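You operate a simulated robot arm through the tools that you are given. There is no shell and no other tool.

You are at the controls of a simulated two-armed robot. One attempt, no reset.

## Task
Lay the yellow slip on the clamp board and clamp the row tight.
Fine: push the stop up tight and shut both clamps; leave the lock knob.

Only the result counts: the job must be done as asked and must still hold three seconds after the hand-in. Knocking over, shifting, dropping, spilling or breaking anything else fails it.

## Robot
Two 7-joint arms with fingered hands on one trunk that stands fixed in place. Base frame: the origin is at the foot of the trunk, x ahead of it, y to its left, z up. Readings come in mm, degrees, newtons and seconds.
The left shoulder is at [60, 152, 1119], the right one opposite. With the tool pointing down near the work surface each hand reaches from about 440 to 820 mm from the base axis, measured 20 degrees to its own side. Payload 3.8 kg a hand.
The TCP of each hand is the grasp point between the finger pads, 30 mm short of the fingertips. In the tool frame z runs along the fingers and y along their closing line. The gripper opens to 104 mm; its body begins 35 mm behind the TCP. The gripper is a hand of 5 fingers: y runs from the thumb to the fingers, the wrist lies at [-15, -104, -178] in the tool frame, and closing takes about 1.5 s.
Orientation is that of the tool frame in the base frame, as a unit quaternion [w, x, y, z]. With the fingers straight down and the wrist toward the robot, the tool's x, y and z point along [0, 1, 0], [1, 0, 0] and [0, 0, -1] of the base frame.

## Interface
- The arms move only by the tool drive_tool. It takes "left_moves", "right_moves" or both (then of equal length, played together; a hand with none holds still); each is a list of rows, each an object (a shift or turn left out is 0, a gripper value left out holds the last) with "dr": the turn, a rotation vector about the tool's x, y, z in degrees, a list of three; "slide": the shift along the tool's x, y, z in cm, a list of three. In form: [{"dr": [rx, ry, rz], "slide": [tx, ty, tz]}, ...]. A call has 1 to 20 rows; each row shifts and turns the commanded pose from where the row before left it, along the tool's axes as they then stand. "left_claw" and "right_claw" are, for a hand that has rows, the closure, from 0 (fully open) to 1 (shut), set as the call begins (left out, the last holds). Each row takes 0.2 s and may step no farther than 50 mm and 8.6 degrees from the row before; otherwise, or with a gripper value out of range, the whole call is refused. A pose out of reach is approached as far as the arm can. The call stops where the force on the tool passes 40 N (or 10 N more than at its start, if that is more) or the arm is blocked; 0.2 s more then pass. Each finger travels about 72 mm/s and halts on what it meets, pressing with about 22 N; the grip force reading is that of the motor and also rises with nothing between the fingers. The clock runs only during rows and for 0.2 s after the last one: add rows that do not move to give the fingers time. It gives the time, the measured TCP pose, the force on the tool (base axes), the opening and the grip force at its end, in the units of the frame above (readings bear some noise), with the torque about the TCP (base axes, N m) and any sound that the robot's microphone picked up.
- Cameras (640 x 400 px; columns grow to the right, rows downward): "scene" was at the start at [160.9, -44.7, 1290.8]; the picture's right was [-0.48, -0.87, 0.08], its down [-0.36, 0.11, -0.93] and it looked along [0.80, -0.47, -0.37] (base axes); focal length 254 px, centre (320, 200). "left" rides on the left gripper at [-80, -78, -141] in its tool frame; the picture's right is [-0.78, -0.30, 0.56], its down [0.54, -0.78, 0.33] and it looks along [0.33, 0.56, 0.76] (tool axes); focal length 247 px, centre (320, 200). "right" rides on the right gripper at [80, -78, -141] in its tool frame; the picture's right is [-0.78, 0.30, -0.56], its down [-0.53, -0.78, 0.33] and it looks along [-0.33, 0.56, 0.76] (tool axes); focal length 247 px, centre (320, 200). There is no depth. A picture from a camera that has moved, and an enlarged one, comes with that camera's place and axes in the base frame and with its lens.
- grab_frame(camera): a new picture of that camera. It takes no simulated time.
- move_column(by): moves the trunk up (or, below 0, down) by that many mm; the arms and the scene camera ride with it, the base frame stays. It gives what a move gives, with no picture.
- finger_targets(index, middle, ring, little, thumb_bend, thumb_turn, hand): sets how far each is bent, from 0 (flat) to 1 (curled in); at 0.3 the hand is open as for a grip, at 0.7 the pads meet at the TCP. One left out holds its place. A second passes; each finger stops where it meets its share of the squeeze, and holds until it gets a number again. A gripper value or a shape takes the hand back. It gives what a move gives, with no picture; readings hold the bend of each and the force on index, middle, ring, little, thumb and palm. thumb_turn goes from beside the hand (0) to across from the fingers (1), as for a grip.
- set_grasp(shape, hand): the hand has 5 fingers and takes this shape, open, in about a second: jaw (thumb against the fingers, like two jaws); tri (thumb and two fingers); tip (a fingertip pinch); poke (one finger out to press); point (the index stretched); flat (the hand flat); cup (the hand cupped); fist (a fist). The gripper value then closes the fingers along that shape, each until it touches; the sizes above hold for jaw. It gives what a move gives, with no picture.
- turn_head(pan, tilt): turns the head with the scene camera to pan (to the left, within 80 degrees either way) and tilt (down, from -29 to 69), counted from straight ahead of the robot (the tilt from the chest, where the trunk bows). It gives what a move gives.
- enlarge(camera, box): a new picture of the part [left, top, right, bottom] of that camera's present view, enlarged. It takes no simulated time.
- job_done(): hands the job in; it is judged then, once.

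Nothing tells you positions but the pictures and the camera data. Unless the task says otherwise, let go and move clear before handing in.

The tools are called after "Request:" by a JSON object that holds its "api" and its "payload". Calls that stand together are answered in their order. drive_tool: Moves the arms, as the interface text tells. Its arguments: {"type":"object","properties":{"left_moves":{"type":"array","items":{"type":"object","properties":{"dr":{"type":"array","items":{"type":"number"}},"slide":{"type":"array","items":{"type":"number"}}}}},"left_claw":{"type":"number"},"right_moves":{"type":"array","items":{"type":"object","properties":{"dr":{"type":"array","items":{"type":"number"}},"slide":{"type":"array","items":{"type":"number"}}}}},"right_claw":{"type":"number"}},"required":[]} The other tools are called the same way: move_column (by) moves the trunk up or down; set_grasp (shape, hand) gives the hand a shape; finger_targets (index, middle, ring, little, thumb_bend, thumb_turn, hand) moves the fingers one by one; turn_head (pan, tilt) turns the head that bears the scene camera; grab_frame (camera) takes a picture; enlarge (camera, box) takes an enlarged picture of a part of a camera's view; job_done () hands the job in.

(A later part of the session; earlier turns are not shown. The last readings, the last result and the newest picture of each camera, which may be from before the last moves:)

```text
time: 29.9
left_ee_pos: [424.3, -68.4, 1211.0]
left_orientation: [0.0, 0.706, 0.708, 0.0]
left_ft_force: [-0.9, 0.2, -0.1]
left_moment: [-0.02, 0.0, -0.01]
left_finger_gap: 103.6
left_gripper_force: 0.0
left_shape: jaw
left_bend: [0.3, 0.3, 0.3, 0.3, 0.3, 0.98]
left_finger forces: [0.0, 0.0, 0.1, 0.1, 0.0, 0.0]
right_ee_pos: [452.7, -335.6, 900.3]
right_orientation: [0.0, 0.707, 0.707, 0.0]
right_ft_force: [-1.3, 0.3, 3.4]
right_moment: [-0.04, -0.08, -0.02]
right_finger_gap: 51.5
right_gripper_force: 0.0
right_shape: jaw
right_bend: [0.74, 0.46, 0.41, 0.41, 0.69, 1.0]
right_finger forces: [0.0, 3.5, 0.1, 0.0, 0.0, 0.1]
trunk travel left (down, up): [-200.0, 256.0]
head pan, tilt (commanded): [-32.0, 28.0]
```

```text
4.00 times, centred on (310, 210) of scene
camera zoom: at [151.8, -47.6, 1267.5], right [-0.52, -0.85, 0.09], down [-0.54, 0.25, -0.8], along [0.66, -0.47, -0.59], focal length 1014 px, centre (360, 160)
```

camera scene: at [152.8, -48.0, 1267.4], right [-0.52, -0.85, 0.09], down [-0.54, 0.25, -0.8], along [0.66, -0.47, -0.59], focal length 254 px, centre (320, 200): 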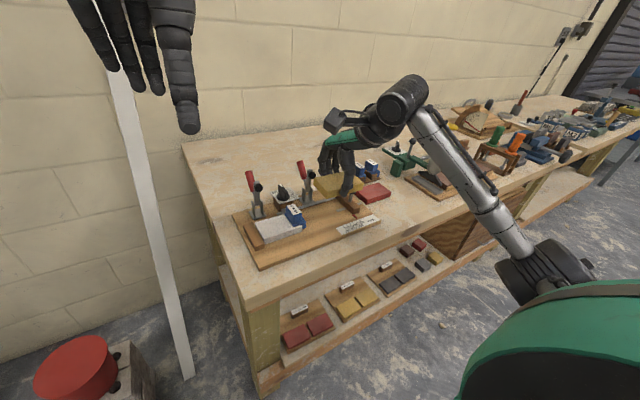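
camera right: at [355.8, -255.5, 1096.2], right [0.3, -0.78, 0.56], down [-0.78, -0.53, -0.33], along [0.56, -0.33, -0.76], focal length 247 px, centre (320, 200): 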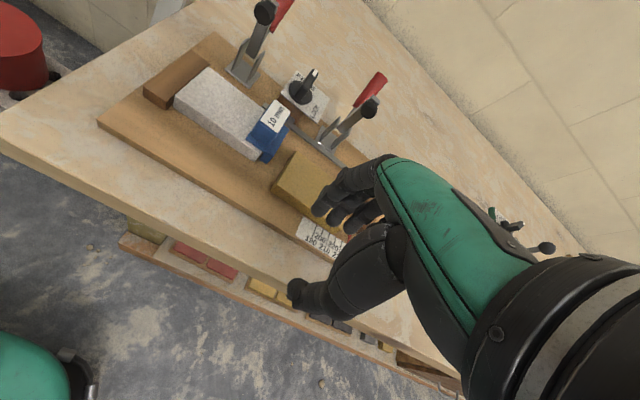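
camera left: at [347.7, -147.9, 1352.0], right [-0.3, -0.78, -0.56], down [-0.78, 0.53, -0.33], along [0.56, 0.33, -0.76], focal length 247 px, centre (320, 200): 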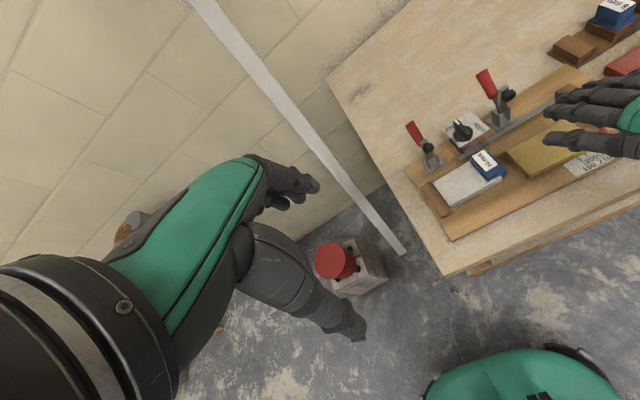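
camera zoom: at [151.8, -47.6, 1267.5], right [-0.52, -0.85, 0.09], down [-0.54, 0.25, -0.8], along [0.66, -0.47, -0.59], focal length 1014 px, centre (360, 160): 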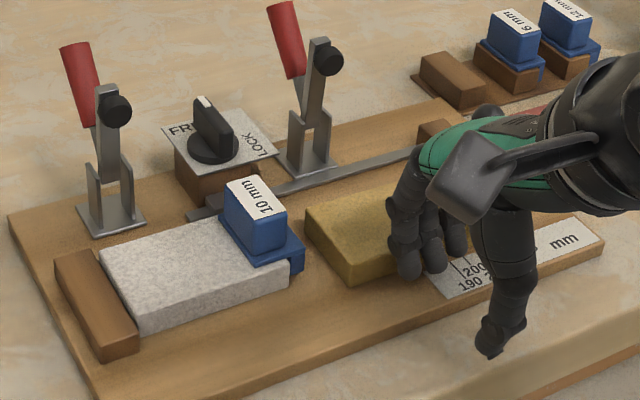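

The slip has begun to move and the middle finger is the one in contact. I'll raise 1.5 mm and keep pushing, then re-measure.

Request:
{"api": "drive_tool", "payload": {"right_moves": [{"slide": [0, 0, -0.15]}, {"slide": [0, 0.3, 0]}, {"slide": [0, 0.3, 0]}, {"slide": [0, 0.2, 0]}, {}]}}

Request:
{"api": "enlarge", "payload": {"camera": "left", "box": [430, 50, 600, 220]}}

Request:
{"api": "enlarge", "payload": {"camera": "right", "box": [200, 80, 400, 310]}}

```text
time: 31.1
left_ee_pos: [423.8, -69.7, 1210.7]
left_orientation: [0.001, 0.706, 0.708, 0.0]
left_ft_force: [-0.4, 0.0, 0.1]
left_moment: [0.01, -0.01, 0.03]
left_finger_gap: 103.8
left_gripper_force: 0.0
left_shape: jaw
left_bend: [0.3, 0.3, 0.3, 0.3, 0.3, 0.98]
left_finger forces: [0.1, 0.0, 0.1, 0.0, 0.1, 0.1]
right_ee_pos: [462.4, -335.6, 901.6]
right_orientation: [0.002, 0.707, 0.708, -0.001]
right_ft_force: [-2.7, 0.3, 2.4]
right_moment: [-0.05, -0.04, -0.03]
right_finger_gap: 51.6
right_gripper_force: 0.2
right_shape: jaw
right_bend: [0.74, 0.46, 0.41, 0.41, 0.69, 1.0]
right_finger forces: [0.0, 3.3, 0.0, 0.1, 0.1, 0.1]
trunk travel left (down, up): [-200.0, 256.0]
head pan, tilt (commanded): [-32.0, 28.0]
```

```text
2.35 times, centred on (515, 135) of left
camera zoom: at [347.1, -147.8, 1352.3], right [-0.3, -0.78, -0.56], down [-0.78, 0.53, -0.33], along [0.56, 0.33, -0.76], focal length 581 px, centre (-139, 353)
```

zoom: 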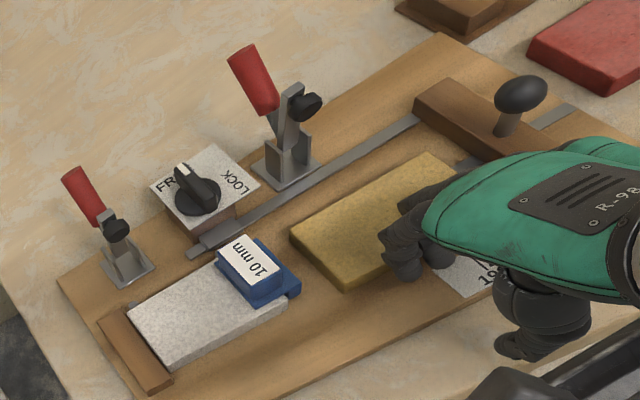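

```text
1.74 times, centred on (300, 195) of right
camera zoom: at [384.0, -255.7, 1043.7], right [0.3, -0.78, 0.56], down [-0.78, -0.53, -0.33], along [0.56, -0.33, -0.76], focal length 430 px, centre (355, 209)
```

zoom: 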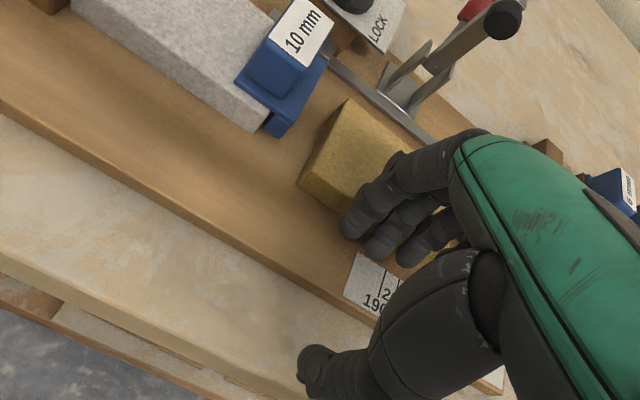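

The slip is moving squarely with the fingers. I'll zoom in tightly to compare its front edge with the white block's front edge.

Request:
{"api": "enlarge", "payload": {"camera": "left", "box": [465, 110, 555, 200]}}

Request:
{"api": "enlarge", "payload": {"camera": "right", "box": [210, 80, 330, 240]}}

Request:
{"api": "enlarge", "payload": {"camera": "scene", "box": [270, 190, 360, 250]}}

```text
4.44 times, centred on (510, 155) of left
camera zoom: at [347.1, -147.8, 1352.3], right [-0.3, -0.78, -0.56], down [-0.78, 0.53, -0.33], along [0.56, 0.33, -0.76], focal length 1098 px, centre (-524, 400)
```

zoom: 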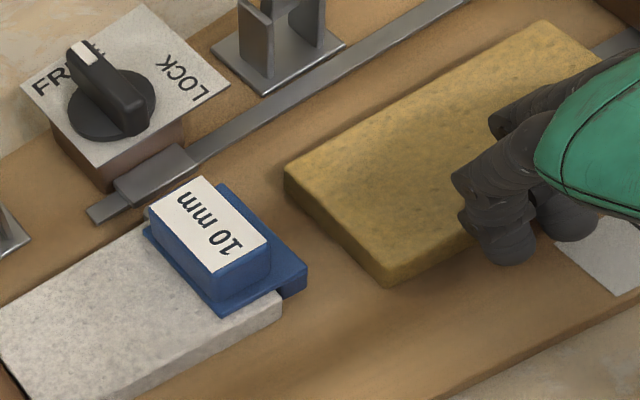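

```text
2.50 times, centred on (270, 160) of right
camera zoom: at [384.0, -255.7, 1043.7], right [0.3, -0.78, 0.56], down [-0.78, -0.53, -0.33], along [0.56, -0.33, -0.76], focal length 617 px, centre (445, 300)
```

zoom: 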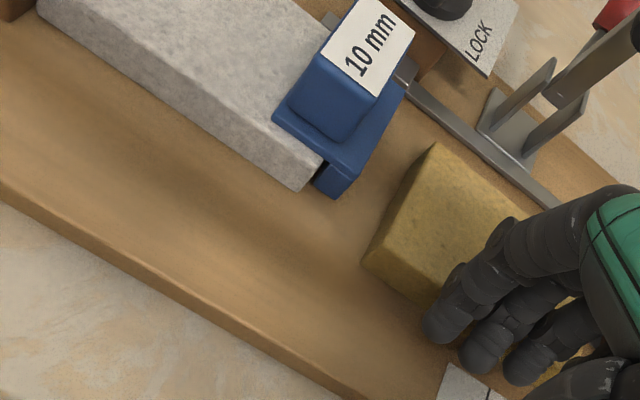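

```text
6.67 times, centred on (315, 220) of scene
camera zoom: at [151.9, -47.6, 1267.5], right [-0.52, -0.85, 0.09], down [-0.54, 0.25, -0.8], along [0.66, -0.47, -0.59], focal length 1690 px, centre (353, 67)
```

zoom: 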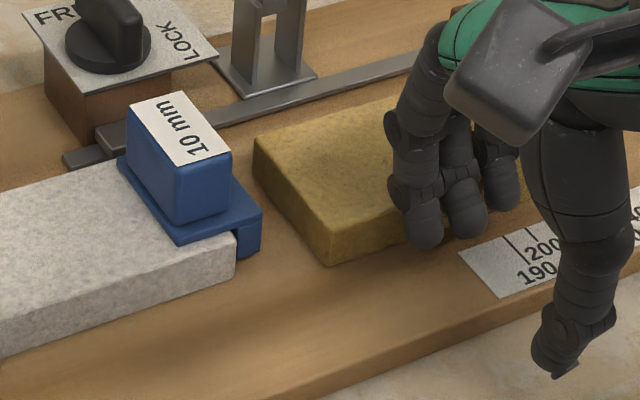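

The slip front is about 9–10 mm short of the white block's front line. I'll push the remaining 9 mm.

Request:
{"api": "drive_tool", "payload": {"right_moves": [{"slide": [0, 0.3, 0]}, {"slide": [0, 0.3, 0]}, {"slide": [0, 0.3, 0]}, {}, {}]}}

Request:
{"api": "enlarge", "payload": {"camera": "left", "box": [465, 110, 555, 200]}}

Request:
{"api": "enlarge", "payload": {"camera": "right", "box": [210, 80, 330, 240]}}

```text
time: 32.3
left_ee_pos: [424.3, -69.6, 1210.0]
left_orientation: [-0.001, 0.707, 0.708, 0.0]
left_ft_force: [0.2, -1.2, 0.1]
left_moment: [0.01, -0.03, -0.02]
left_finger_gap: 103.6
left_gripper_force: 0.0
left_shape: jaw
left_bend: [0.3, 0.3, 0.3, 0.3, 0.3, 0.98]
left_finger forces: [0.1, 0.0, 0.0, 0.0, 0.1, 0.1]
right_ee_pos: [470.7, -335.6, 901.2]
right_orientation: [0.0, 0.707, 0.708, 0.0]
right_ft_force: [-2.3, -0.3, 3.2]
right_moment: [-0.03, -0.1, -0.02]
right_finger_gap: 51.3
right_gripper_force: 0.0
right_shape: jaw
right_bend: [0.74, 0.46, 0.41, 0.41, 0.69, 1.0]
right_finger forces: [0.1, 4.0, 0.1, 0.1, 0.1, 0.0]
trunk travel left (down, up): [-200.0, 256.0]
head pan, tilt (commanded): [-32.0, 28.0]
```

```text
4.44 times, centred on (510, 155) of left
camera zoom: at [347.0, -147.7, 1352.3], right [-0.3, -0.78, -0.56], down [-0.78, 0.53, -0.33], along [0.56, 0.33, -0.76], focal length 1098 px, centre (-524, 400)
```

zoom: 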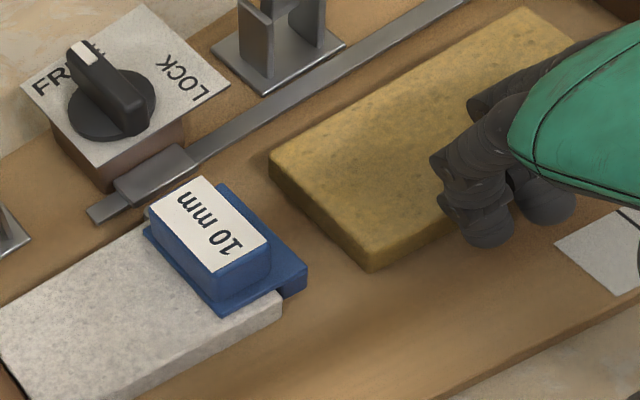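

```text
2.50 times, centred on (270, 160) of right
camera zoom: at [392.9, -255.4, 1043.6], right [0.3, -0.78, 0.56], down [-0.78, -0.53, -0.33], along [0.56, -0.33, -0.76], focal length 617 px, centre (445, 300)
```

zoom: 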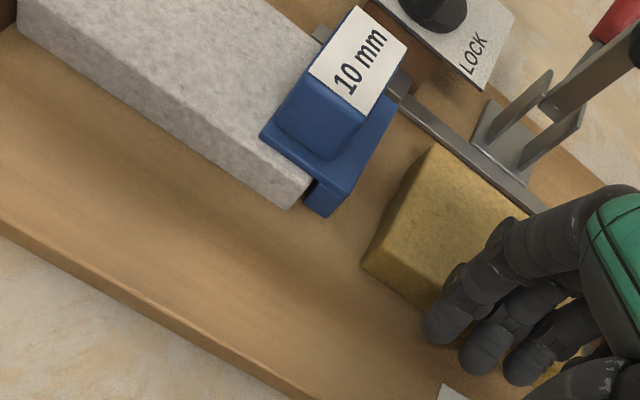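

The slip is now in line with the white block (front x≈518 on both). I'll back the hand off, lift it, and move to view the stop's ball knob closely.

Request:
{"api": "drive_tool", "payload": {"right_moves": [{"slide": [0, -1.5, 0]}, {"slide": [0, -1.5, -1]}, {"slide": [0, 0, -3]}, {"slide": [0, 0, -4]}, {"slide": [-3, 2, -3]}, {"slide": [-3, 2, 0]}, {"slide": [-2, 2, 0]}, {}], "right_claw": 0.3}}

Request:
{"api": "grab_frame", "payload": {"camera": "right"}}

Request:
{"api": "enlarge", "payload": {"camera": "scene", "box": [240, 130, 400, 260]}}

Request:
{"api": "enlarge", "payload": {"camera": "left", "box": [430, 50, 640, 220]}}

```text
time: 34.1
left_ee_pos: [425.0, -69.2, 1210.9]
left_orientation: [0.0, 0.706, 0.708, 0.001]
left_ft_force: [-0.8, -0.1, -0.6]
left_moment: [0.01, -0.02, -0.01]
left_finger_gap: 103.8
left_gripper_force: 0.1
left_shape: jaw
left_bend: [0.3, 0.3, 0.3, 0.3, 0.3, 0.98]
left_finger forces: [0.1, 0.0, 0.0, 0.0, 0.0, 0.0]
right_ee_pos: [504.0, -415.4, 1012.0]
right_orientation: [0.001, 0.707, 0.707, -0.001]
right_ft_force: [-0.4, 0.2, -0.8]
right_moment: [0.0, -0.02, -0.01]
right_finger_gap: 72.6
right_gripper_force: 0.1
right_shape: jaw
right_bend: [0.27, 0.37, 0.34, 0.35, 0.58, 0.99]
right_finger forces: [0.0, 0.1, 0.1, 0.1, 0.0, 0.0]
trunk travel left (down, up): [-200.0, 256.0]
head pan, tilt (commanded): [-32.0, 28.0]
```

```text
taken
camera right: at [425.2, -335.6, 1153.6], right [0.3, -0.78, 0.56], down [-0.78, -0.53, -0.33], along [0.56, -0.33, -0.76], focal length 247 px, centre (320, 200)
```

right: 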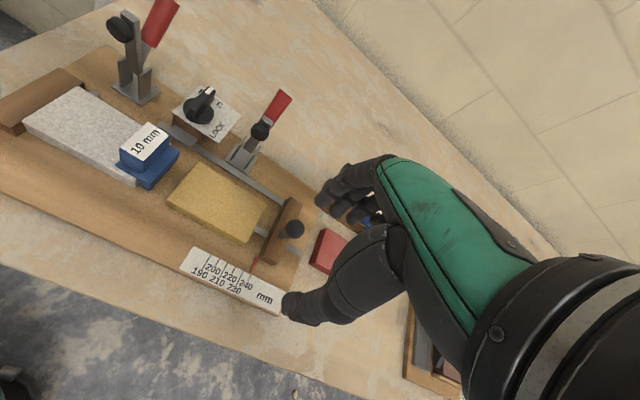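

```text
3.08 times, centred on (320, 195) of scene
camera zoom: at [152.3, -47.7, 1267.4], right [-0.52, -0.85, 0.09], down [-0.54, 0.25, -0.8], along [0.66, -0.47, -0.59], focal length 780 px, centre (320, 215)
```

zoom: 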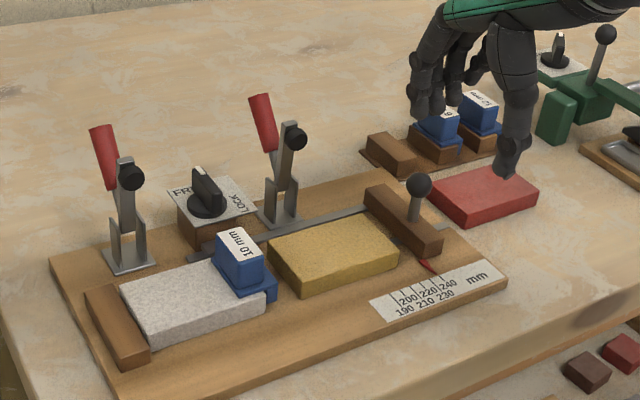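

```text
2.35 times, centred on (535, 135) of left
camera zoom: at [347.5, -147.9, 1352.1], right [-0.3, -0.78, -0.56], down [-0.78, 0.53, -0.33], along [0.56, 0.33, -0.76], focal length 581 px, centre (-186, 353)
```

zoom: 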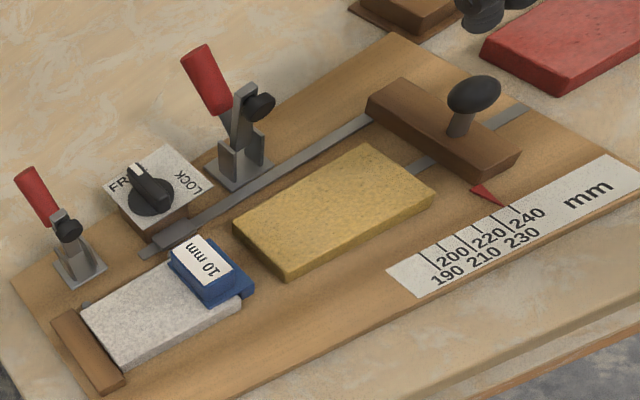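

The ball knob is at about (545,-422,917). I'll move over it and lower so the thumb and middle finger straddle it, with the other fingers on either side.

Request:
{"api": "drive_tool", "payload": {"right_moves": [{"slide": [0.2, 2.2, 0]}, {"slide": [0.15, 2.2, 0]}, {"slide": [0, 0, 2]}, {"slide": [0, 0, 2]}, {"slide": [0, 0, 2]}, {"slide": [0, 0, 1.5]}, {"slide": [0, 0, 0.7]}, {}], "right_claw": 0.38}}

Request:
{"api": "grab_frame", "payload": {"camera": "right"}}

Request:
{"api": "enlarge", "payload": {"camera": "scene", "box": [290, 130, 410, 240]}}

Request:
{"api": "enlarge", "payload": {"camera": "left", "box": [480, 20, 640, 180]}}

```text
time: 35.9
left_ee_pos: [425.5, -68.8, 1210.5]
left_orientation: [0.0, 0.705, 0.709, -0.001]
left_ft_force: [0.5, -0.1, 0.6]
left_moment: [0.01, -0.03, -0.01]
left_finger_gap: 103.5
left_gripper_force: 0.0
left_shape: jaw
left_bend: [0.3, 0.3, 0.3, 0.3, 0.3, 0.98]
left_finger forces: [0.0, 0.0, 0.0, 0.0, 0.1, 0.1]
right_ee_pos: [546.2, -412.4, 926.8]
right_orientation: [0.0, 0.707, 0.707, 0.0]
right_ft_force: [0.6, 0.1, -0.5]
right_moment: [0.01, 0.01, 0.0]
right_finger_gap: 64.7
right_gripper_force: 0.1
right_shape: jaw
right_bend: [0.28, 0.4, 0.36, 0.38, 0.63, 1.0]
right_finger forces: [0.0, 0.0, 0.0, 0.0, 0.0, 0.1]
trunk travel left (down, up): [-200.0, 256.0]
head pan, tilt (commanded): [-32.0, 28.0]
```

```text
taken
camera right: at [468.9, -332.7, 1070.3], right [0.3, -0.78, 0.56], down [-0.78, -0.53, -0.33], along [0.56, -0.33, -0.76], focal length 247 px, centre (320, 200)
```

right: 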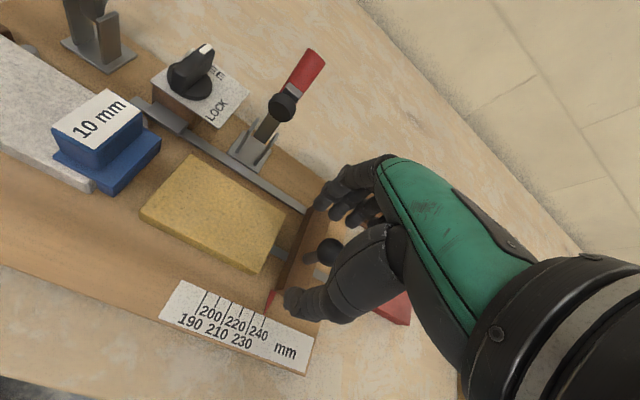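

```text
3.64 times, centred on (350, 185) of scene
camera zoom: at [152.5, -47.8, 1267.4], right [-0.52, -0.85, 0.09], down [-0.54, 0.25, -0.8], along [0.66, -0.47, -0.59], focal length 922 px, centre (211, 254)
```

zoom: 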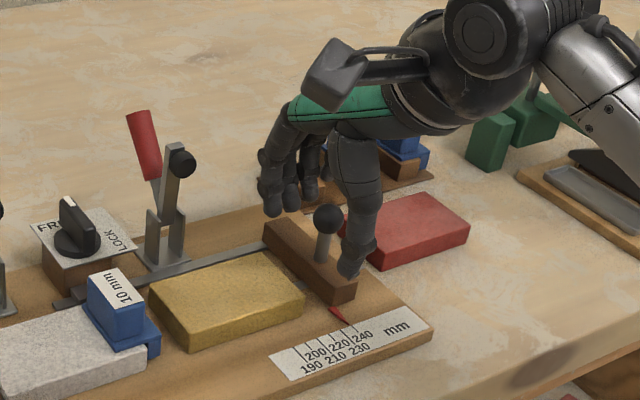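

```text
2.50 times, centred on (560, 100) of left
camera zoom: at [347.8, -148.0, 1352.0], right [-0.3, -0.78, -0.56], down [-0.78, 0.53, -0.33], along [0.56, 0.33, -0.76], focal length 617 px, centre (-280, 450)
```

zoom: 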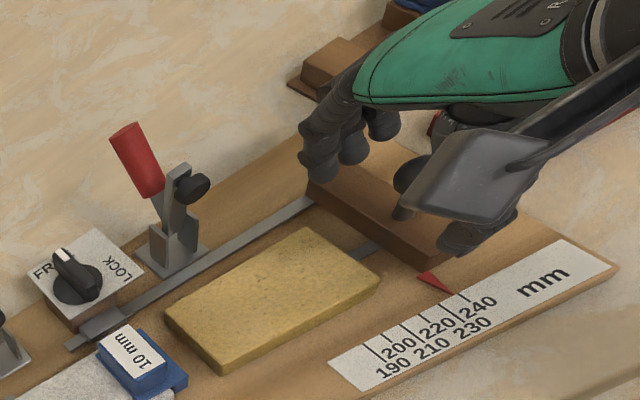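

The ball sits between the fingers and thumb. I'll close the hand on it.

Request:
{"api": "drive_tool", "payload": {"right_moves": [{}, {}, {}, {}, {}, {}, {}], "right_claw": 0.9}}

Request:
{"api": "enlarge", "payload": {"camera": "right", "box": [220, 130, 400, 340]}}

Request:
{"api": "enlarge", "payload": {"camera": "scene", "box": [290, 130, 410, 240]}}

Request:
{"api": "enlarge", "payload": {"camera": "left", "box": [480, 20, 640, 180]}}

```text
time: 37.5
left_ee_pos: [426.4, -69.5, 1210.8]
left_orientation: [0.001, 0.706, 0.708, 0.0]
left_ft_force: [-0.2, -0.7, 0.7]
left_moment: [-0.01, -0.03, 0.0]
left_finger_gap: 103.7
left_gripper_force: 0.1
left_shape: jaw
left_bend: [0.3, 0.3, 0.3, 0.3, 0.3, 0.98]
left_finger forces: [0.0, 0.0, 0.0, 0.1, 0.1, 0.0]
right_ee_pos: [546.8, -413.3, 927.8]
right_orientation: [0.0, 0.707, 0.707, 0.0]
right_ft_force: [-0.7, -0.2, 0.6]
right_moment: [-0.01, 0.02, 0.01]
right_finger_gap: 10.7
right_gripper_force: 0.0
right_shape: jaw
right_bend: [0.72, 0.64, 0.63, 0.61, 0.73, 1.0]
right_finger forces: [0.0, 0.0, 0.0, 0.1, 0.2, 0.0]
trunk travel left (down, up): [-200.0, 256.0]
head pan, tilt (commanded): [-32.0, 28.0]
```

```text
1.90 times, centred on (310, 235) of right
camera zoom: at [468.9, -332.7, 1070.5], right [0.3, -0.78, 0.56], down [-0.78, -0.53, -0.33], along [0.56, -0.33, -0.76], focal length 470 px, centre (339, 133)
```

zoom: 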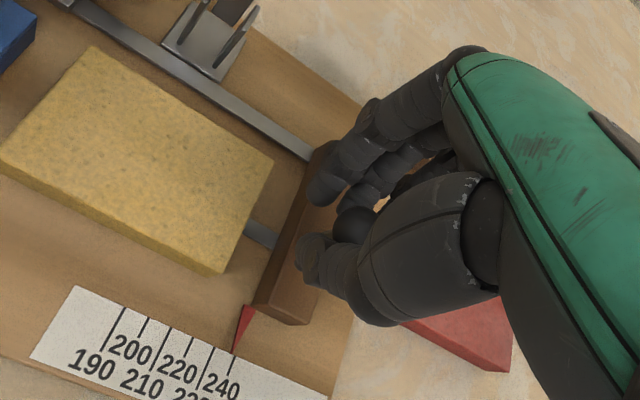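

```text
3.64 times, centred on (350, 185) of scene
camera zoom: at [152.6, -47.8, 1267.4], right [-0.52, -0.85, 0.09], down [-0.54, 0.25, -0.8], along [0.66, -0.47, -0.59], focal length 922 px, centre (211, 254)
```

zoom: 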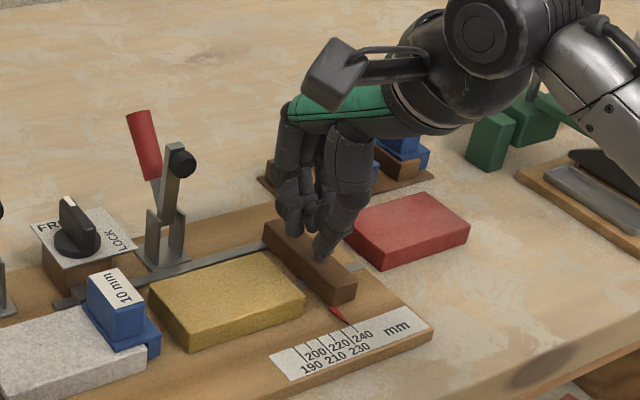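

```text
2.50 times, centred on (560, 100) of left
camera zoom: at [347.8, -148.0, 1352.0], right [-0.3, -0.78, -0.56], down [-0.78, 0.53, -0.33], along [0.56, 0.33, -0.76], focal length 617 px, centre (-280, 450)
```

zoom: 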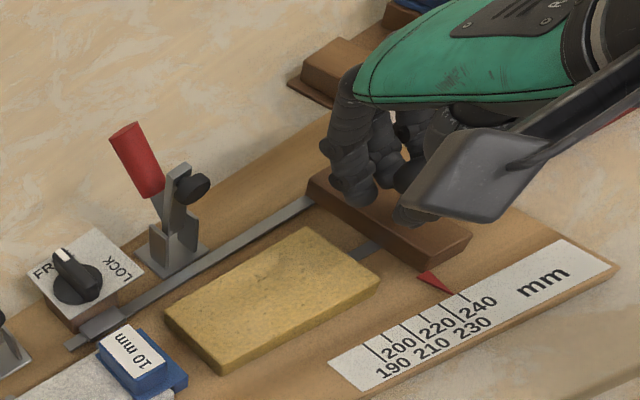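

The fingers surround the ball but don't press on it yet. I'll close fully.

Request:
{"api": "drive_tool", "payload": {"right_moves": [{}, {}, {}, {}, {}], "right_claw": 1.0}}

Request:
{"api": "enlarge", "payload": {"camera": "right", "box": [260, 160, 390, 290]}}

Request:
{"api": "enlarge", "payload": {"camera": "scene", "box": [330, 150, 390, 220]}}

```text
time: 38.7
left_ee_pos: [424.9, -69.6, 1210.4]
left_orientation: [0.0, 0.707, 0.707, 0.0]
left_ft_force: [-0.1, 0.9, 0.3]
left_moment: [0.01, 0.04, -0.01]
left_finger_gap: 103.6
left_gripper_force: 0.1
left_shape: jaw
left_bend: [0.3, 0.3, 0.3, 0.3, 0.3, 0.98]
left_finger forces: [0.1, 0.1, 0.0, 0.1, 0.0, 0.0]
right_ee_pos: [546.2, -412.7, 928.5]
right_orientation: [-0.001, 0.707, 0.707, -0.001]
right_ft_force: [-4.7, 0.5, -4.5]
right_moment: [0.06, 0.02, -0.02]
right_finger_gap: 0.0
right_gripper_force: 22.1
right_shape: jaw
right_bend: [0.7, 0.68, 0.7, 0.7, 0.72, 1.0]
right_finger forces: [0.0, 5.6, 0.0, 0.1, 19.3, 0.1]
trunk travel left (down, up): [-200.0, 256.0]
head pan, tilt (commanded): [-32.0, 28.0]
```

```text
3.08 times, centred on (325, 225) of right
camera zoom: at [468.5, -332.9, 1070.2], right [0.3, -0.78, 0.56], down [-0.78, -0.53, -0.33], along [0.55, -0.33, -0.76], focal length 760 px, centre (305, 123)
```

zoom: 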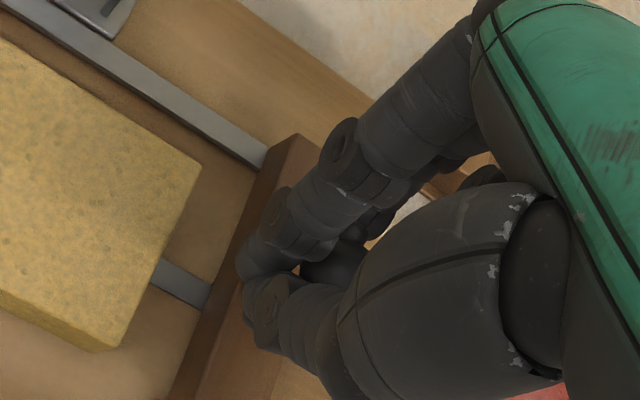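

```text
5.71 times, centred on (360, 185) of scene
camera zoom: at [152.2, -48.1, 1267.4], right [-0.52, -0.85, 0.09], down [-0.54, 0.25, -0.8], along [0.66, -0.47, -0.59], focal length 1449 px, centre (91, 286)
```

zoom: 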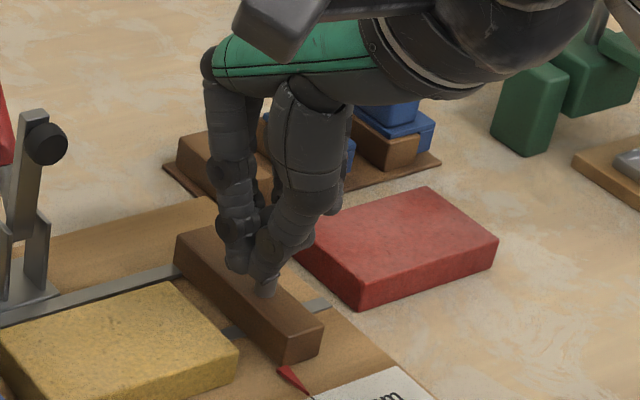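

The thumb and middle finger now grip the ball (19 N on the thumb). I'll slide the stop +y in small steps and watch the force.

Request:
{"api": "drive_tool", "payload": {"right_moves": [{"slide": [0.3, 0, 0]}, {"slide": [0.4, 0, 0]}, {"slide": [0.4, 0, 0]}, {}]}}

Request:
{"api": "enlarge", "payload": {"camera": "left", "box": [480, 20, 640, 180]}}

Request:
{"api": "enlarge", "payload": {"camera": "right", "box": [160, 130, 390, 320]}}

```text
time: 39.7
left_ee_pos: [426.5, -69.7, 1209.0]
left_orientation: [0.0, 0.706, 0.708, 0.0]
left_ft_force: [-0.2, 0.0, 0.1]
left_moment: [-0.01, -0.02, -0.04]
left_finger_gap: 103.4
left_gripper_force: 0.1
left_shape: jaw
left_bend: [0.3, 0.3, 0.3, 0.3, 0.3, 0.98]
left_finger forces: [0.0, 0.0, 0.1, 0.0, 0.0, 0.0]
right_ee_pos: [546.2, -401.7, 928.1]
right_orientation: [-0.001, 0.707, 0.708, -0.001]
right_ft_force: [-5.4, -2.5, -8.4]
right_moment: [0.05, 0.04, -0.02]
right_finger_gap: 0.0
right_gripper_force: 21.5
right_shape: jaw
right_bend: [0.7, 0.69, 0.7, 0.7, 0.73, 1.0]
right_finger forces: [0.1, 4.9, 3.7, 0.0, 0.1, 0.0]
trunk travel left (down, up): [-200.0, 256.0]
head pan, tilt (commanded): [-32.0, 28.0]
```

```text
2.50 times, centred on (560, 100) of left
camera zoom: at [348.0, -149.2, 1351.7], right [-0.3, -0.78, -0.56], down [-0.78, 0.53, -0.33], along [0.55, 0.34, -0.76], focal length 617 px, centre (-280, 450)
```

zoom: 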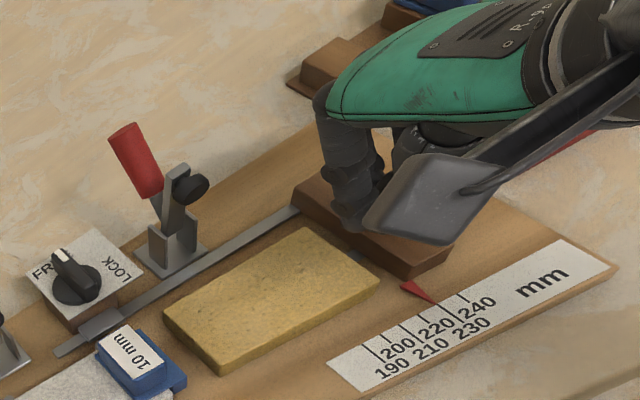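

```text
2.11 times, centred on (275, 225) of right
camera zoom: at [469.5, -321.4, 1070.1], right [0.3, -0.78, 0.56], down [-0.78, -0.53, -0.33], along [0.55, -0.33, -0.76], focal length 520 px, centre (415, 147)
```

zoom: 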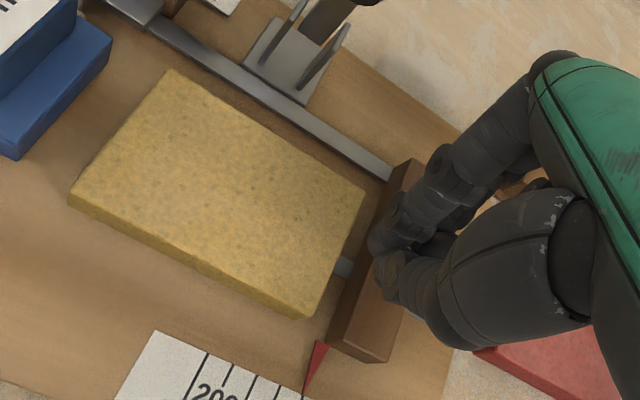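

The stop slides along with the hand (the pointer is now near 230). I'll continue toward the slip in small steps.

Request:
{"api": "drive_tool", "payload": {"right_moves": [{"slide": [0.4, 0, 0]}, {"slide": [0.4, 0, 0]}, {"slide": [0.4, 0, 0]}, {"slide": [0.4, 0, 0]}, {}]}}

Request:
{"api": "enlarge", "payload": {"camera": "left", "box": [450, 40, 610, 200]}}

Request:
{"api": "enlarge", "payload": {"camera": "right", "box": [160, 100, 390, 290]}}

```text
time: 40.9
left_ee_pos: [425.8, -70.7, 1209.8]
left_orientation: [0.0, 0.707, 0.708, -0.002]
left_ft_force: [0.3, -0.6, 0.0]
left_moment: [0.0, 0.02, 0.02]
left_finger_gap: 103.6
left_gripper_force: 0.2
left_shape: jaw
left_bend: [0.3, 0.3, 0.3, 0.3, 0.3, 0.98]
left_finger forces: [0.0, 0.0, 0.1, 0.0, 0.1, 0.0]
right_ee_pos: [546.6, -385.1, 928.0]
right_orientation: [-0.002, 0.707, 0.707, 0.0]
right_ft_force: [-4.6, -2.7, -10.6]
right_moment: [0.08, 0.03, -0.05]
right_finger_gap: 0.4
right_gripper_force: 22.0
right_shape: jaw
right_bend: [0.7, 0.69, 0.7, 0.7, 0.73, 1.0]
right_finger forces: [0.0, 5.1, 4.1, 0.0, 0.1, 0.1]
trunk travel left (down, up): [-200.0, 256.0]
head pan, tilt (commanded): [-32.0, 28.0]
```

```text
2.50 times, centred on (530, 120) of left
camera zoom: at [348.3, -149.3, 1351.7], right [-0.3, -0.78, -0.56], down [-0.78, 0.53, -0.33], along [0.55, 0.34, -0.76], focal length 617 px, centre (-205, 400)
```

zoom: 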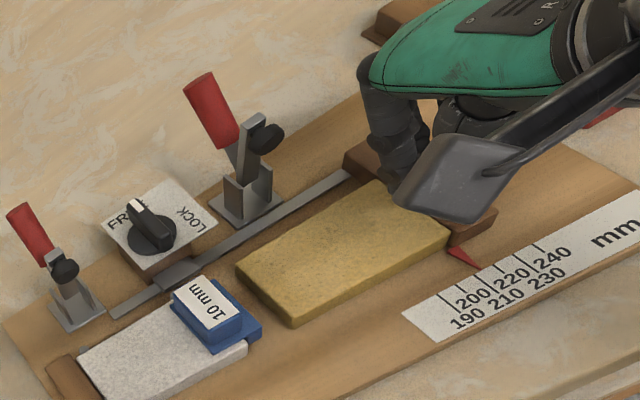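

```text
2.11 times, centred on (275, 195) of right
camera zoom: at [469.5, -306.0, 1070.5], right [0.3, -0.78, 0.56], down [-0.78, -0.53, -0.33], along [0.55, -0.33, -0.76], focal length 520 px, centre (415, 210)
```

zoom: 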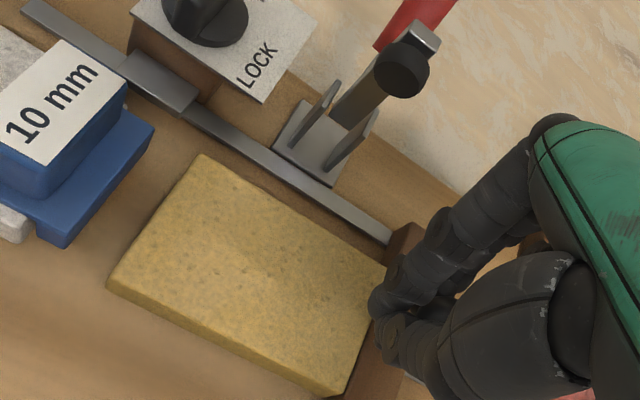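

The stop has reached the slip and is about to push it along. I'll continue toward the spacer.

Request:
{"api": "drive_tool", "payload": {"right_moves": [{"slide": [0.4, 0, 0]}, {"slide": [0.4, 0, 0]}, {"slide": [0.4, 0, 0]}, {}]}}

Request:
{"api": "enlarge", "payload": {"camera": "left", "box": [450, 40, 610, 200]}}

Request:
{"api": "enlarge", "payload": {"camera": "right", "box": [160, 100, 390, 290]}}

```text
time: 41.9
left_ee_pos: [426.6, -69.5, 1209.2]
left_orientation: [-0.001, 0.706, 0.708, -0.001]
left_ft_force: [-0.3, -0.2, 0.2]
left_moment: [0.02, 0.03, -0.01]
left_finger_gap: 103.7
left_gripper_force: 0.2
left_shape: jaw
left_bend: [0.3, 0.3, 0.3, 0.3, 0.3, 0.98]
left_finger forces: [0.1, 0.0, 0.1, 0.1, 0.1, 0.0]
right_ee_pos: [546.7, -372.8, 927.3]
right_orientation: [-0.001, 0.707, 0.707, 0.0]
right_ft_force: [-3.1, -2.1, -11.0]
right_moment: [0.12, -0.03, -0.01]
right_finger_gap: 0.0
right_gripper_force: 22.0
right_shape: jaw
right_bend: [0.7, 0.69, 0.7, 0.7, 0.73, 1.0]
right_finger forces: [0.1, 5.8, 4.7, 0.0, 0.0, 0.0]
trunk travel left (down, up): [-200.0, 256.0]
head pan, tilt (commanded): [-32.0, 28.0]
```

```text
2.50 times, centred on (530, 120) of left
camera zoom: at [348.9, -149.4, 1351.5], right [-0.3, -0.78, -0.56], down [-0.78, 0.53, -0.33], along [0.55, 0.34, -0.76], focal length 617 px, centre (-205, 400)
```

zoom: 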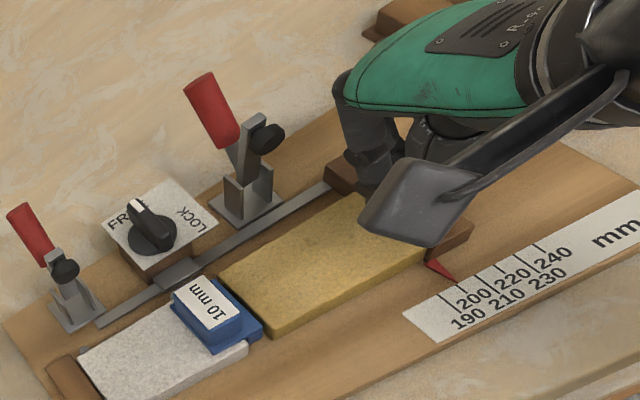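

```text
2.11 times, centred on (275, 195) of right
camera zoom: at [469.3, -293.1, 1070.7], right [0.3, -0.78, 0.56], down [-0.78, -0.53, -0.33], along [0.55, -0.33, -0.76], focal length 520 px, centre (415, 210)
```

zoom: 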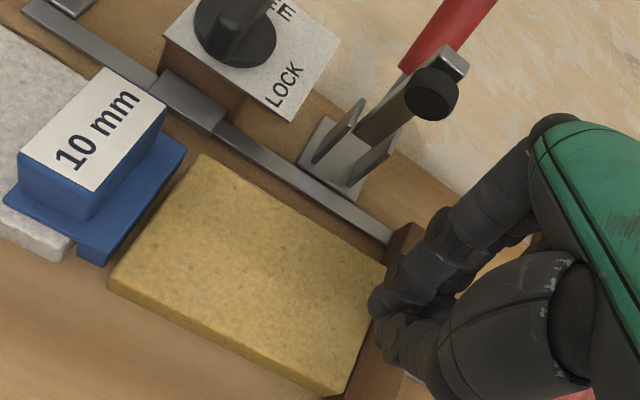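

The slip is a few mm from the spacer. I'll go on in 2 mm steps until the force shows the row is tight.

Request:
{"api": "drive_tool", "payload": {"right_moves": [{"slide": [0.3, 0, 0]}, {"slide": [0.2, 0, 0]}, {}]}}

Request:
{"api": "enlarge", "payload": {"camera": "left", "box": [450, 90, 550, 190]}}

Request:
{"api": "enlarge", "payload": {"camera": "right", "box": [130, 100, 330, 270]}}

```text
time: 42.7
left_ee_pos: [426.4, -70.1, 1210.1]
left_orientation: [-0.001, 0.706, 0.708, -0.001]
left_ft_force: [0.5, -0.5, 0.0]
left_moment: [-0.01, 0.02, 0.0]
left_finger_gap: 103.5
left_gripper_force: 0.1
left_shape: jaw
left_bend: [0.3, 0.3, 0.3, 0.3, 0.3, 0.98]
left_finger forces: [0.0, 0.1, 0.1, 0.0, 0.0, 0.1]
right_ee_pos: [545.7, -369.5, 927.4]
right_orientation: [-0.001, 0.707, 0.707, 0.0]
right_ft_force: [-0.1, -2.5, -11.6]
right_moment: [0.08, -0.06, 0.01]
right_finger_gap: 0.0
right_gripper_force: 21.9
right_shape: jaw
right_bend: [0.7, 0.69, 0.7, 0.7, 0.73, 1.0]
right_finger forces: [0.0, 6.2, 4.8, 0.1, 0.0, 0.0]
trunk travel left (down, up): [-200.0, 256.0]
head pan, tilt (commanded): [-32.0, 28.0]
```

```text
4.00 times, centred on (500, 140) of left
camera zoom: at [349.3, -149.4, 1351.4], right [-0.3, -0.78, -0.56], down [-0.78, 0.53, -0.33], along [0.55, 0.34, -0.76], focal length 988 px, centre (-400, 440)
```

zoom: 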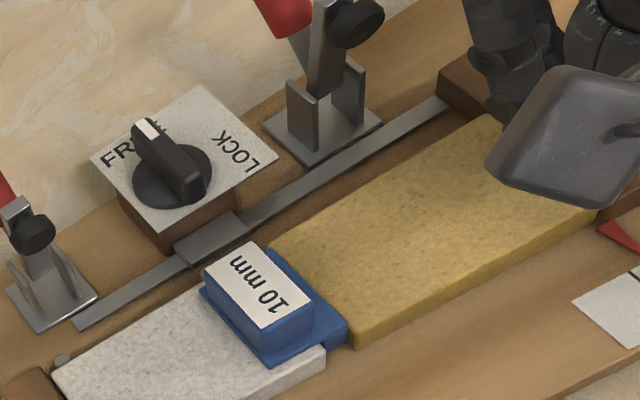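

```text
2.35 times, centred on (230, 185) of right
camera zoom: at [468.8, -289.1, 1070.8], right [0.3, -0.78, 0.56], down [-0.78, -0.53, -0.33], along [0.55, -0.33, -0.76], focal length 581 px, centre (532, 235)
```

zoom: 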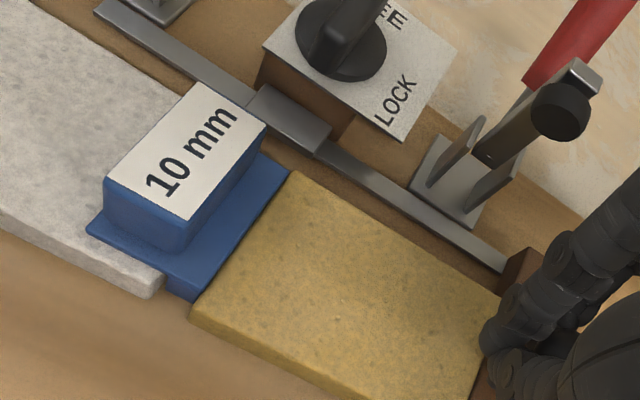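

The slip now meets the spacer or nearly so, and its front is in line with the white block. I'll tighten in 2 mm steps.

Request:
{"api": "drive_tool", "payload": {"right_moves": [{"slide": [0.2, 0, 0]}, {}]}}

```text
time: 43.3
left_ee_pos: [425.4, -70.7, 1210.1]
left_orientation: [-0.001, 0.706, 0.708, 0.0]
left_ft_force: [-0.3, -0.6, 0.6]
left_moment: [-0.05, 0.0, 0.01]
left_finger_gap: 103.8
left_gripper_force: 0.0
left_shape: jaw
left_bend: [0.3, 0.3, 0.3, 0.3, 0.3, 0.98]
left_finger forces: [0.0, 0.0, 0.1, 0.1, 0.0, 0.0]
right_ee_pos: [546.5, -367.8, 927.1]
right_orientation: [-0.001, 0.707, 0.707, 0.0]
right_ft_force: [-0.1, -3.6, -8.8]
right_moment: [0.03, -0.09, 0.05]
right_finger_gap: 0.3
right_gripper_force: 21.7
right_shape: jaw
right_bend: [0.7, 0.69, 0.7, 0.7, 0.73, 1.0]
right_finger forces: [0.0, 5.9, 5.0, 0.0, 0.0, 0.0]
trunk travel left (down, up): [-200.0, 256.0]
head pan, tilt (commanded): [-32.0, 28.0]
```

Request:
{"api": "drive_tool", "payload": {"right_moves": [{"slide": [0.2, 0, 0]}, {}]}}

```text
time: 43.9
left_ee_pos: [426.5, -69.5, 1210.1]
left_orientation: [0.0, 0.707, 0.707, 0.0]
left_ft_force: [0.8, -0.1, -0.4]
left_moment: [0.02, 0.02, 0.01]
left_finger_gap: 103.8
left_gripper_force: 0.1
left_shape: jaw
left_bend: [0.3, 0.3, 0.3, 0.3, 0.3, 0.98]
left_finger forces: [0.0, 0.0, 0.1, 0.0, 0.1, 0.0]
right_ee_pos: [546.9, -366.2, 927.5]
right_orientation: [-0.001, 0.707, 0.707, -0.001]
right_ft_force: [0.2, -6.9, -7.1]
right_moment: [-0.03, -0.07, 0.02]
right_finger_gap: 0.0
right_gripper_force: 22.4
right_shape: jaw
right_bend: [0.7, 0.69, 0.7, 0.7, 0.73, 1.0]
right_finger forces: [0.0, 5.4, 6.8, 0.1, 0.1, 0.0]
trunk travel left (down, up): [-200.0, 256.0]
head pan, tilt (commanded): [-32.0, 28.0]
```

The resisting force is rising (about 7 N). I'll take another 2 mm.

Request:
{"api": "drive_tool", "payload": {"right_moves": [{"slide": [0.2, 0, 0]}, {}]}}

Request:
{"api": "enlarge", "payload": {"camera": "left", "box": [450, 90, 550, 190]}}

Request:
{"api": "enlarge", "payload": {"camera": "right", "box": [130, 100, 330, 270]}}

```text
time: 44.5
left_ee_pos: [425.5, -71.5, 1211.3]
left_orientation: [-0.002, 0.707, 0.707, 0.0]
left_ft_force: [-0.4, -0.3, 0.3]
left_moment: [0.0, 0.03, 0.0]
left_finger_gap: 103.5
left_gripper_force: 0.2
left_shape: jaw
left_bend: [0.3, 0.3, 0.3, 0.3, 0.3, 0.98]
left_finger forces: [0.0, 0.1, 0.0, 0.0, 0.0, 0.0]
right_ee_pos: [545.3, -364.7, 928.3]
right_orientation: [0.0, 0.707, 0.707, 0.0]
right_ft_force: [-0.3, -10.5, -6.5]
right_moment: [-0.09, -0.06, 0.04]
right_finger_gap: 0.1
right_gripper_force: 22.1
right_shape: jaw
right_bend: [0.7, 0.69, 0.7, 0.7, 0.73, 1.0]
right_finger forces: [0.0, 4.8, 10.4, 0.1, 0.1, 0.1]
trunk travel left (down, up): [-200.0, 256.0]
head pan, tilt (commanded): [-32.0, 28.0]
```

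```text
4.00 times, centred on (500, 140) of left
camera zoom: at [348.7, -150.7, 1351.5], right [-0.3, -0.78, -0.56], down [-0.78, 0.53, -0.33], along [0.55, 0.34, -0.76], focal length 988 px, centre (-400, 440)
```

zoom: 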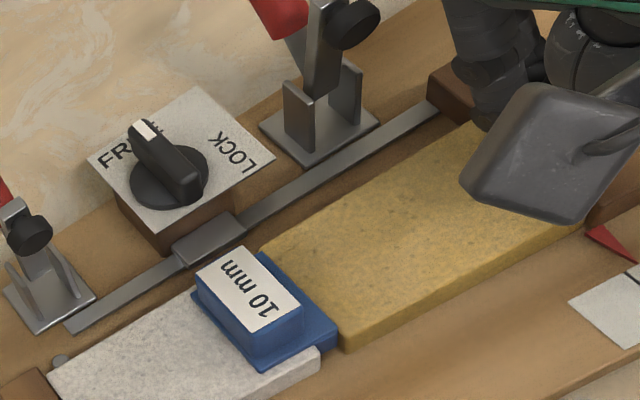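

```text
2.35 times, centred on (230, 185) of right
camera zoom: at [468.4, -284.6, 1070.2], right [0.3, -0.78, 0.56], down [-0.78, -0.53, -0.33], along [0.55, -0.33, -0.76], focal length 581 px, centre (532, 235)
```

zoom: 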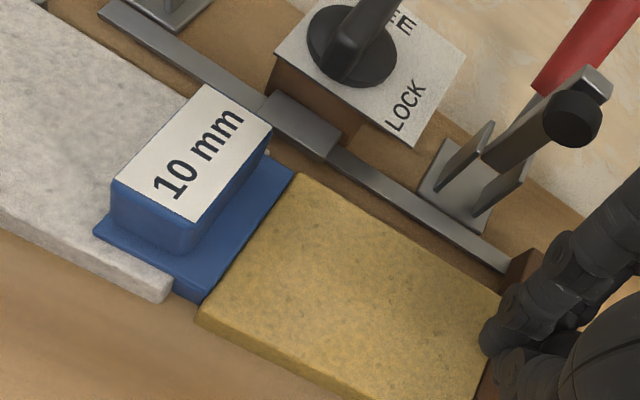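

The resistance is now about 10 N and the blocks are touching. I'll push to about 15–18 N to be sure it's tight, then check for gaps and read the pointer.

Request:
{"api": "drive_tool", "payload": {"right_moves": [{"slide": [0.2, 0, 0]}, {"slide": [0.15, 0, 0]}, {}]}}

Request:
{"api": "enlarge", "payload": {"camera": "left", "box": [425, 140, 525, 220]}}

Request:
{"api": "enlarge", "payload": {"camera": "right", "box": [180, 180, 340, 340]}}

Request:
{"api": "enlarge", "payload": {"camera": "scene", "box": [255, 180, 375, 265]}}

```text
time: 45.3
left_ee_pos: [425.6, -72.4, 1210.2]
left_orientation: [-0.001, 0.706, 0.708, 0.001]
left_ft_force: [-0.6, 0.0, 0.2]
left_moment: [0.0, 0.01, 0.01]
left_finger_gap: 103.7
left_gripper_force: 0.1
left_shape: jaw
left_bend: [0.3, 0.3, 0.3, 0.3, 0.3, 0.98]
left_finger forces: [0.1, 0.0, 0.1, 0.1, 0.0, 0.0]
right_ee_pos: [546.6, -360.9, 927.5]
right_orientation: [-0.002, 0.707, 0.707, 0.001]
right_ft_force: [0.1, -15.8, -4.4]
right_moment: [-0.08, 0.01, -0.06]
right_finger_gap: 0.0
right_gripper_force: 22.2
right_shape: jaw
right_bend: [0.7, 0.7, 0.7, 0.7, 0.74, 1.0]
right_finger forces: [0.0, 0.0, 14.2, 0.1, 0.0, 0.0]
trunk travel left (down, up): [-200.0, 256.0]
head pan, tilt (commanded): [-32.0, 28.0]
```

```text
5.00 times, centred on (475, 180) of left
camera zoom: at [348.0, -152.2, 1351.4], right [-0.3, -0.77, -0.56], down [-0.78, 0.53, -0.33], along [0.55, 0.34, -0.76], focal length 1235 px, centre (-455, 300)
```

zoom: 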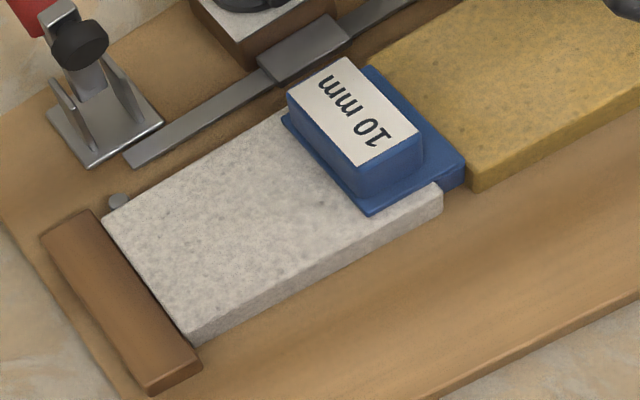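

```text
2.50 times, centred on (260, 260) of right
camera zoom: at [468.0, -281.4, 1069.6], right [0.3, -0.78, 0.55], down [-0.78, -0.53, -0.33], along [0.55, -0.33, -0.76], focal length 617 px, centre (470, 50)
```

zoom: 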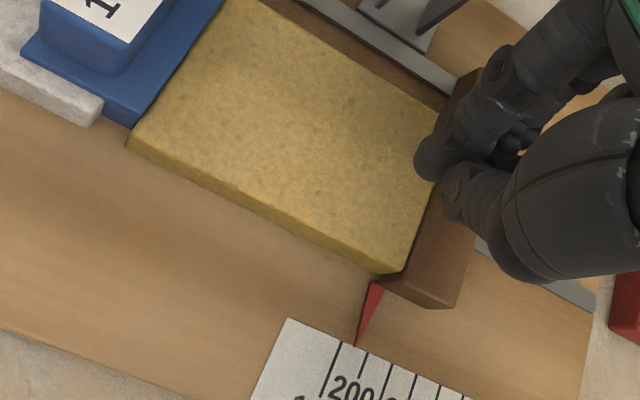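

```text
4.71 times, centred on (315, 222) of scene
camera zoom: at [152.7, -52.2, 1267.2], right [-0.52, -0.85, 0.09], down [-0.54, 0.25, -0.8], along [0.66, -0.47, -0.59], focal length 1193 px, centre (344, 94)
```

zoom: 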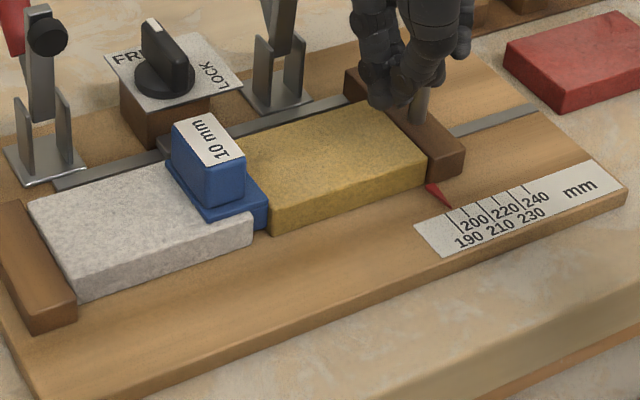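

The row is tight at about 16 N, every joint in the row looks closed, and the pointer sits near 190. I'll ease off slightly, open the hand in place, and lift straight up off the ball.

Request:
{"api": "drive_tool", "payload": {"right_moves": [{"slide": [-0.15, 0, 0]}, {}]}}

Request:
{"api": "drive_tool", "payload": {"right_moves": [{}, {}, {}, {}, {}, {}], "right_claw": 0.4}}

Request:
{"api": "enlarge", "payload": {"camera": "scene", "box": [290, 130, 410, 240]}}

Request:
{"api": "enlarge", "payload": {"camera": "right", "box": [180, 130, 400, 340]}}

```text
time: 45.9
left_ee_pos: [426.3, -70.3, 1209.5]
left_orientation: [-0.001, 0.707, 0.708, -0.001]
left_ft_force: [-0.4, 0.3, 0.8]
left_moment: [-0.04, 0.02, -0.02]
left_finger_gap: 103.5
left_gripper_force: 0.1
left_shape: jaw
left_bend: [0.3, 0.3, 0.3, 0.3, 0.3, 0.98]
left_finger forces: [0.0, 0.0, 0.0, 0.0, 0.0, 0.0]
right_ee_pos: [545.4, -360.5, 926.4]
right_orientation: [-0.002, 0.706, 0.708, 0.001]
right_ft_force: [0.5, -9.8, -5.6]
right_moment: [-0.05, -0.02, -0.07]
right_finger_gap: 0.3
right_gripper_force: 22.2
right_shape: jaw
right_bend: [0.7, 0.7, 0.7, 0.7, 0.75, 1.0]
right_finger forces: [0.1, 0.1, 11.2, 0.0, 0.0, 0.1]
trunk travel left (down, up): [-200.0, 256.0]
head pan, tilt (commanded): [-32.0, 28.0]
```

```text
time: 47.3
left_ee_pos: [425.7, -69.0, 1209.6]
left_orientation: [0.0, 0.707, 0.707, 0.0]
left_ft_force: [0.6, -0.3, 0.0]
left_moment: [0.0, -0.01, 0.02]
left_finger_gap: 103.7
left_gripper_force: 0.1
left_shape: jaw
left_bend: [0.3, 0.3, 0.3, 0.3, 0.3, 0.98]
left_finger forces: [0.0, 0.0, 0.0, 0.0, 0.0, 0.0]
right_ee_pos: [544.4, -359.5, 927.5]
right_orientation: [0.0, 0.707, 0.707, 0.0]
right_ft_force: [-0.1, 0.5, 0.2]
right_moment: [0.01, 0.01, 0.0]
right_finger_gap: 62.1
right_gripper_force: 0.1
right_shape: jaw
right_bend: [0.29, 0.41, 0.37, 0.44, 0.65, 1.0]
right_finger forces: [0.0, 0.1, 0.0, 0.1, 0.0, 0.1]
trunk travel left (down, up): [-200.0, 256.0]
head pan, tilt (commanded): [-32.0, 28.0]
```

```text
3.64 times, centred on (350, 185) of scene
camera zoom: at [152.6, -47.8, 1267.4], right [-0.52, -0.85, 0.09], down [-0.54, 0.25, -0.8], along [0.66, -0.47, -0.59], focal length 922 px, centre (211, 254)
```

zoom: 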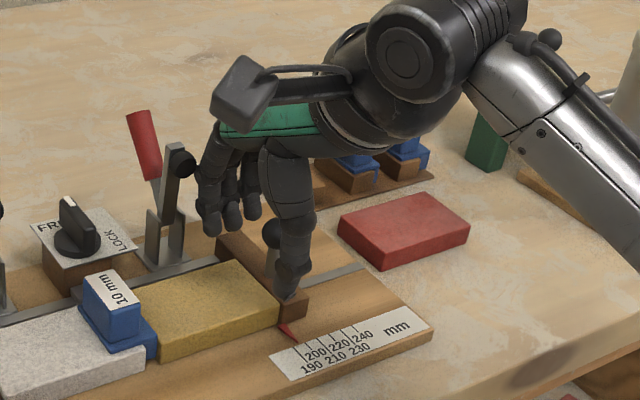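

```text
1.90 times, centred on (290, 235) of right
camera zoom: at [467.6, -279.5, 1070.4], right [0.3, -0.78, 0.56], down [-0.78, -0.53, -0.33], along [0.56, -0.33, -0.76], focal length 470 px, centre (377, 133)
```

zoom: 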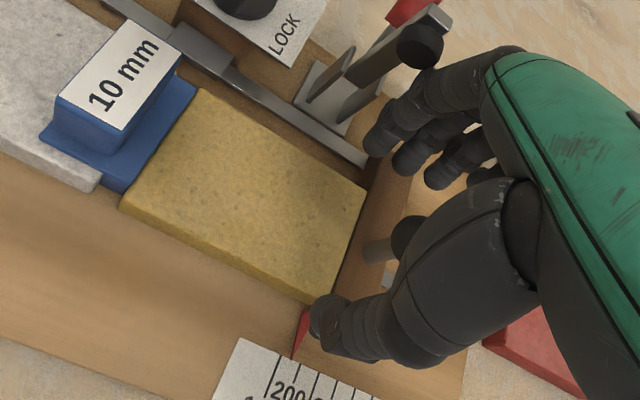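

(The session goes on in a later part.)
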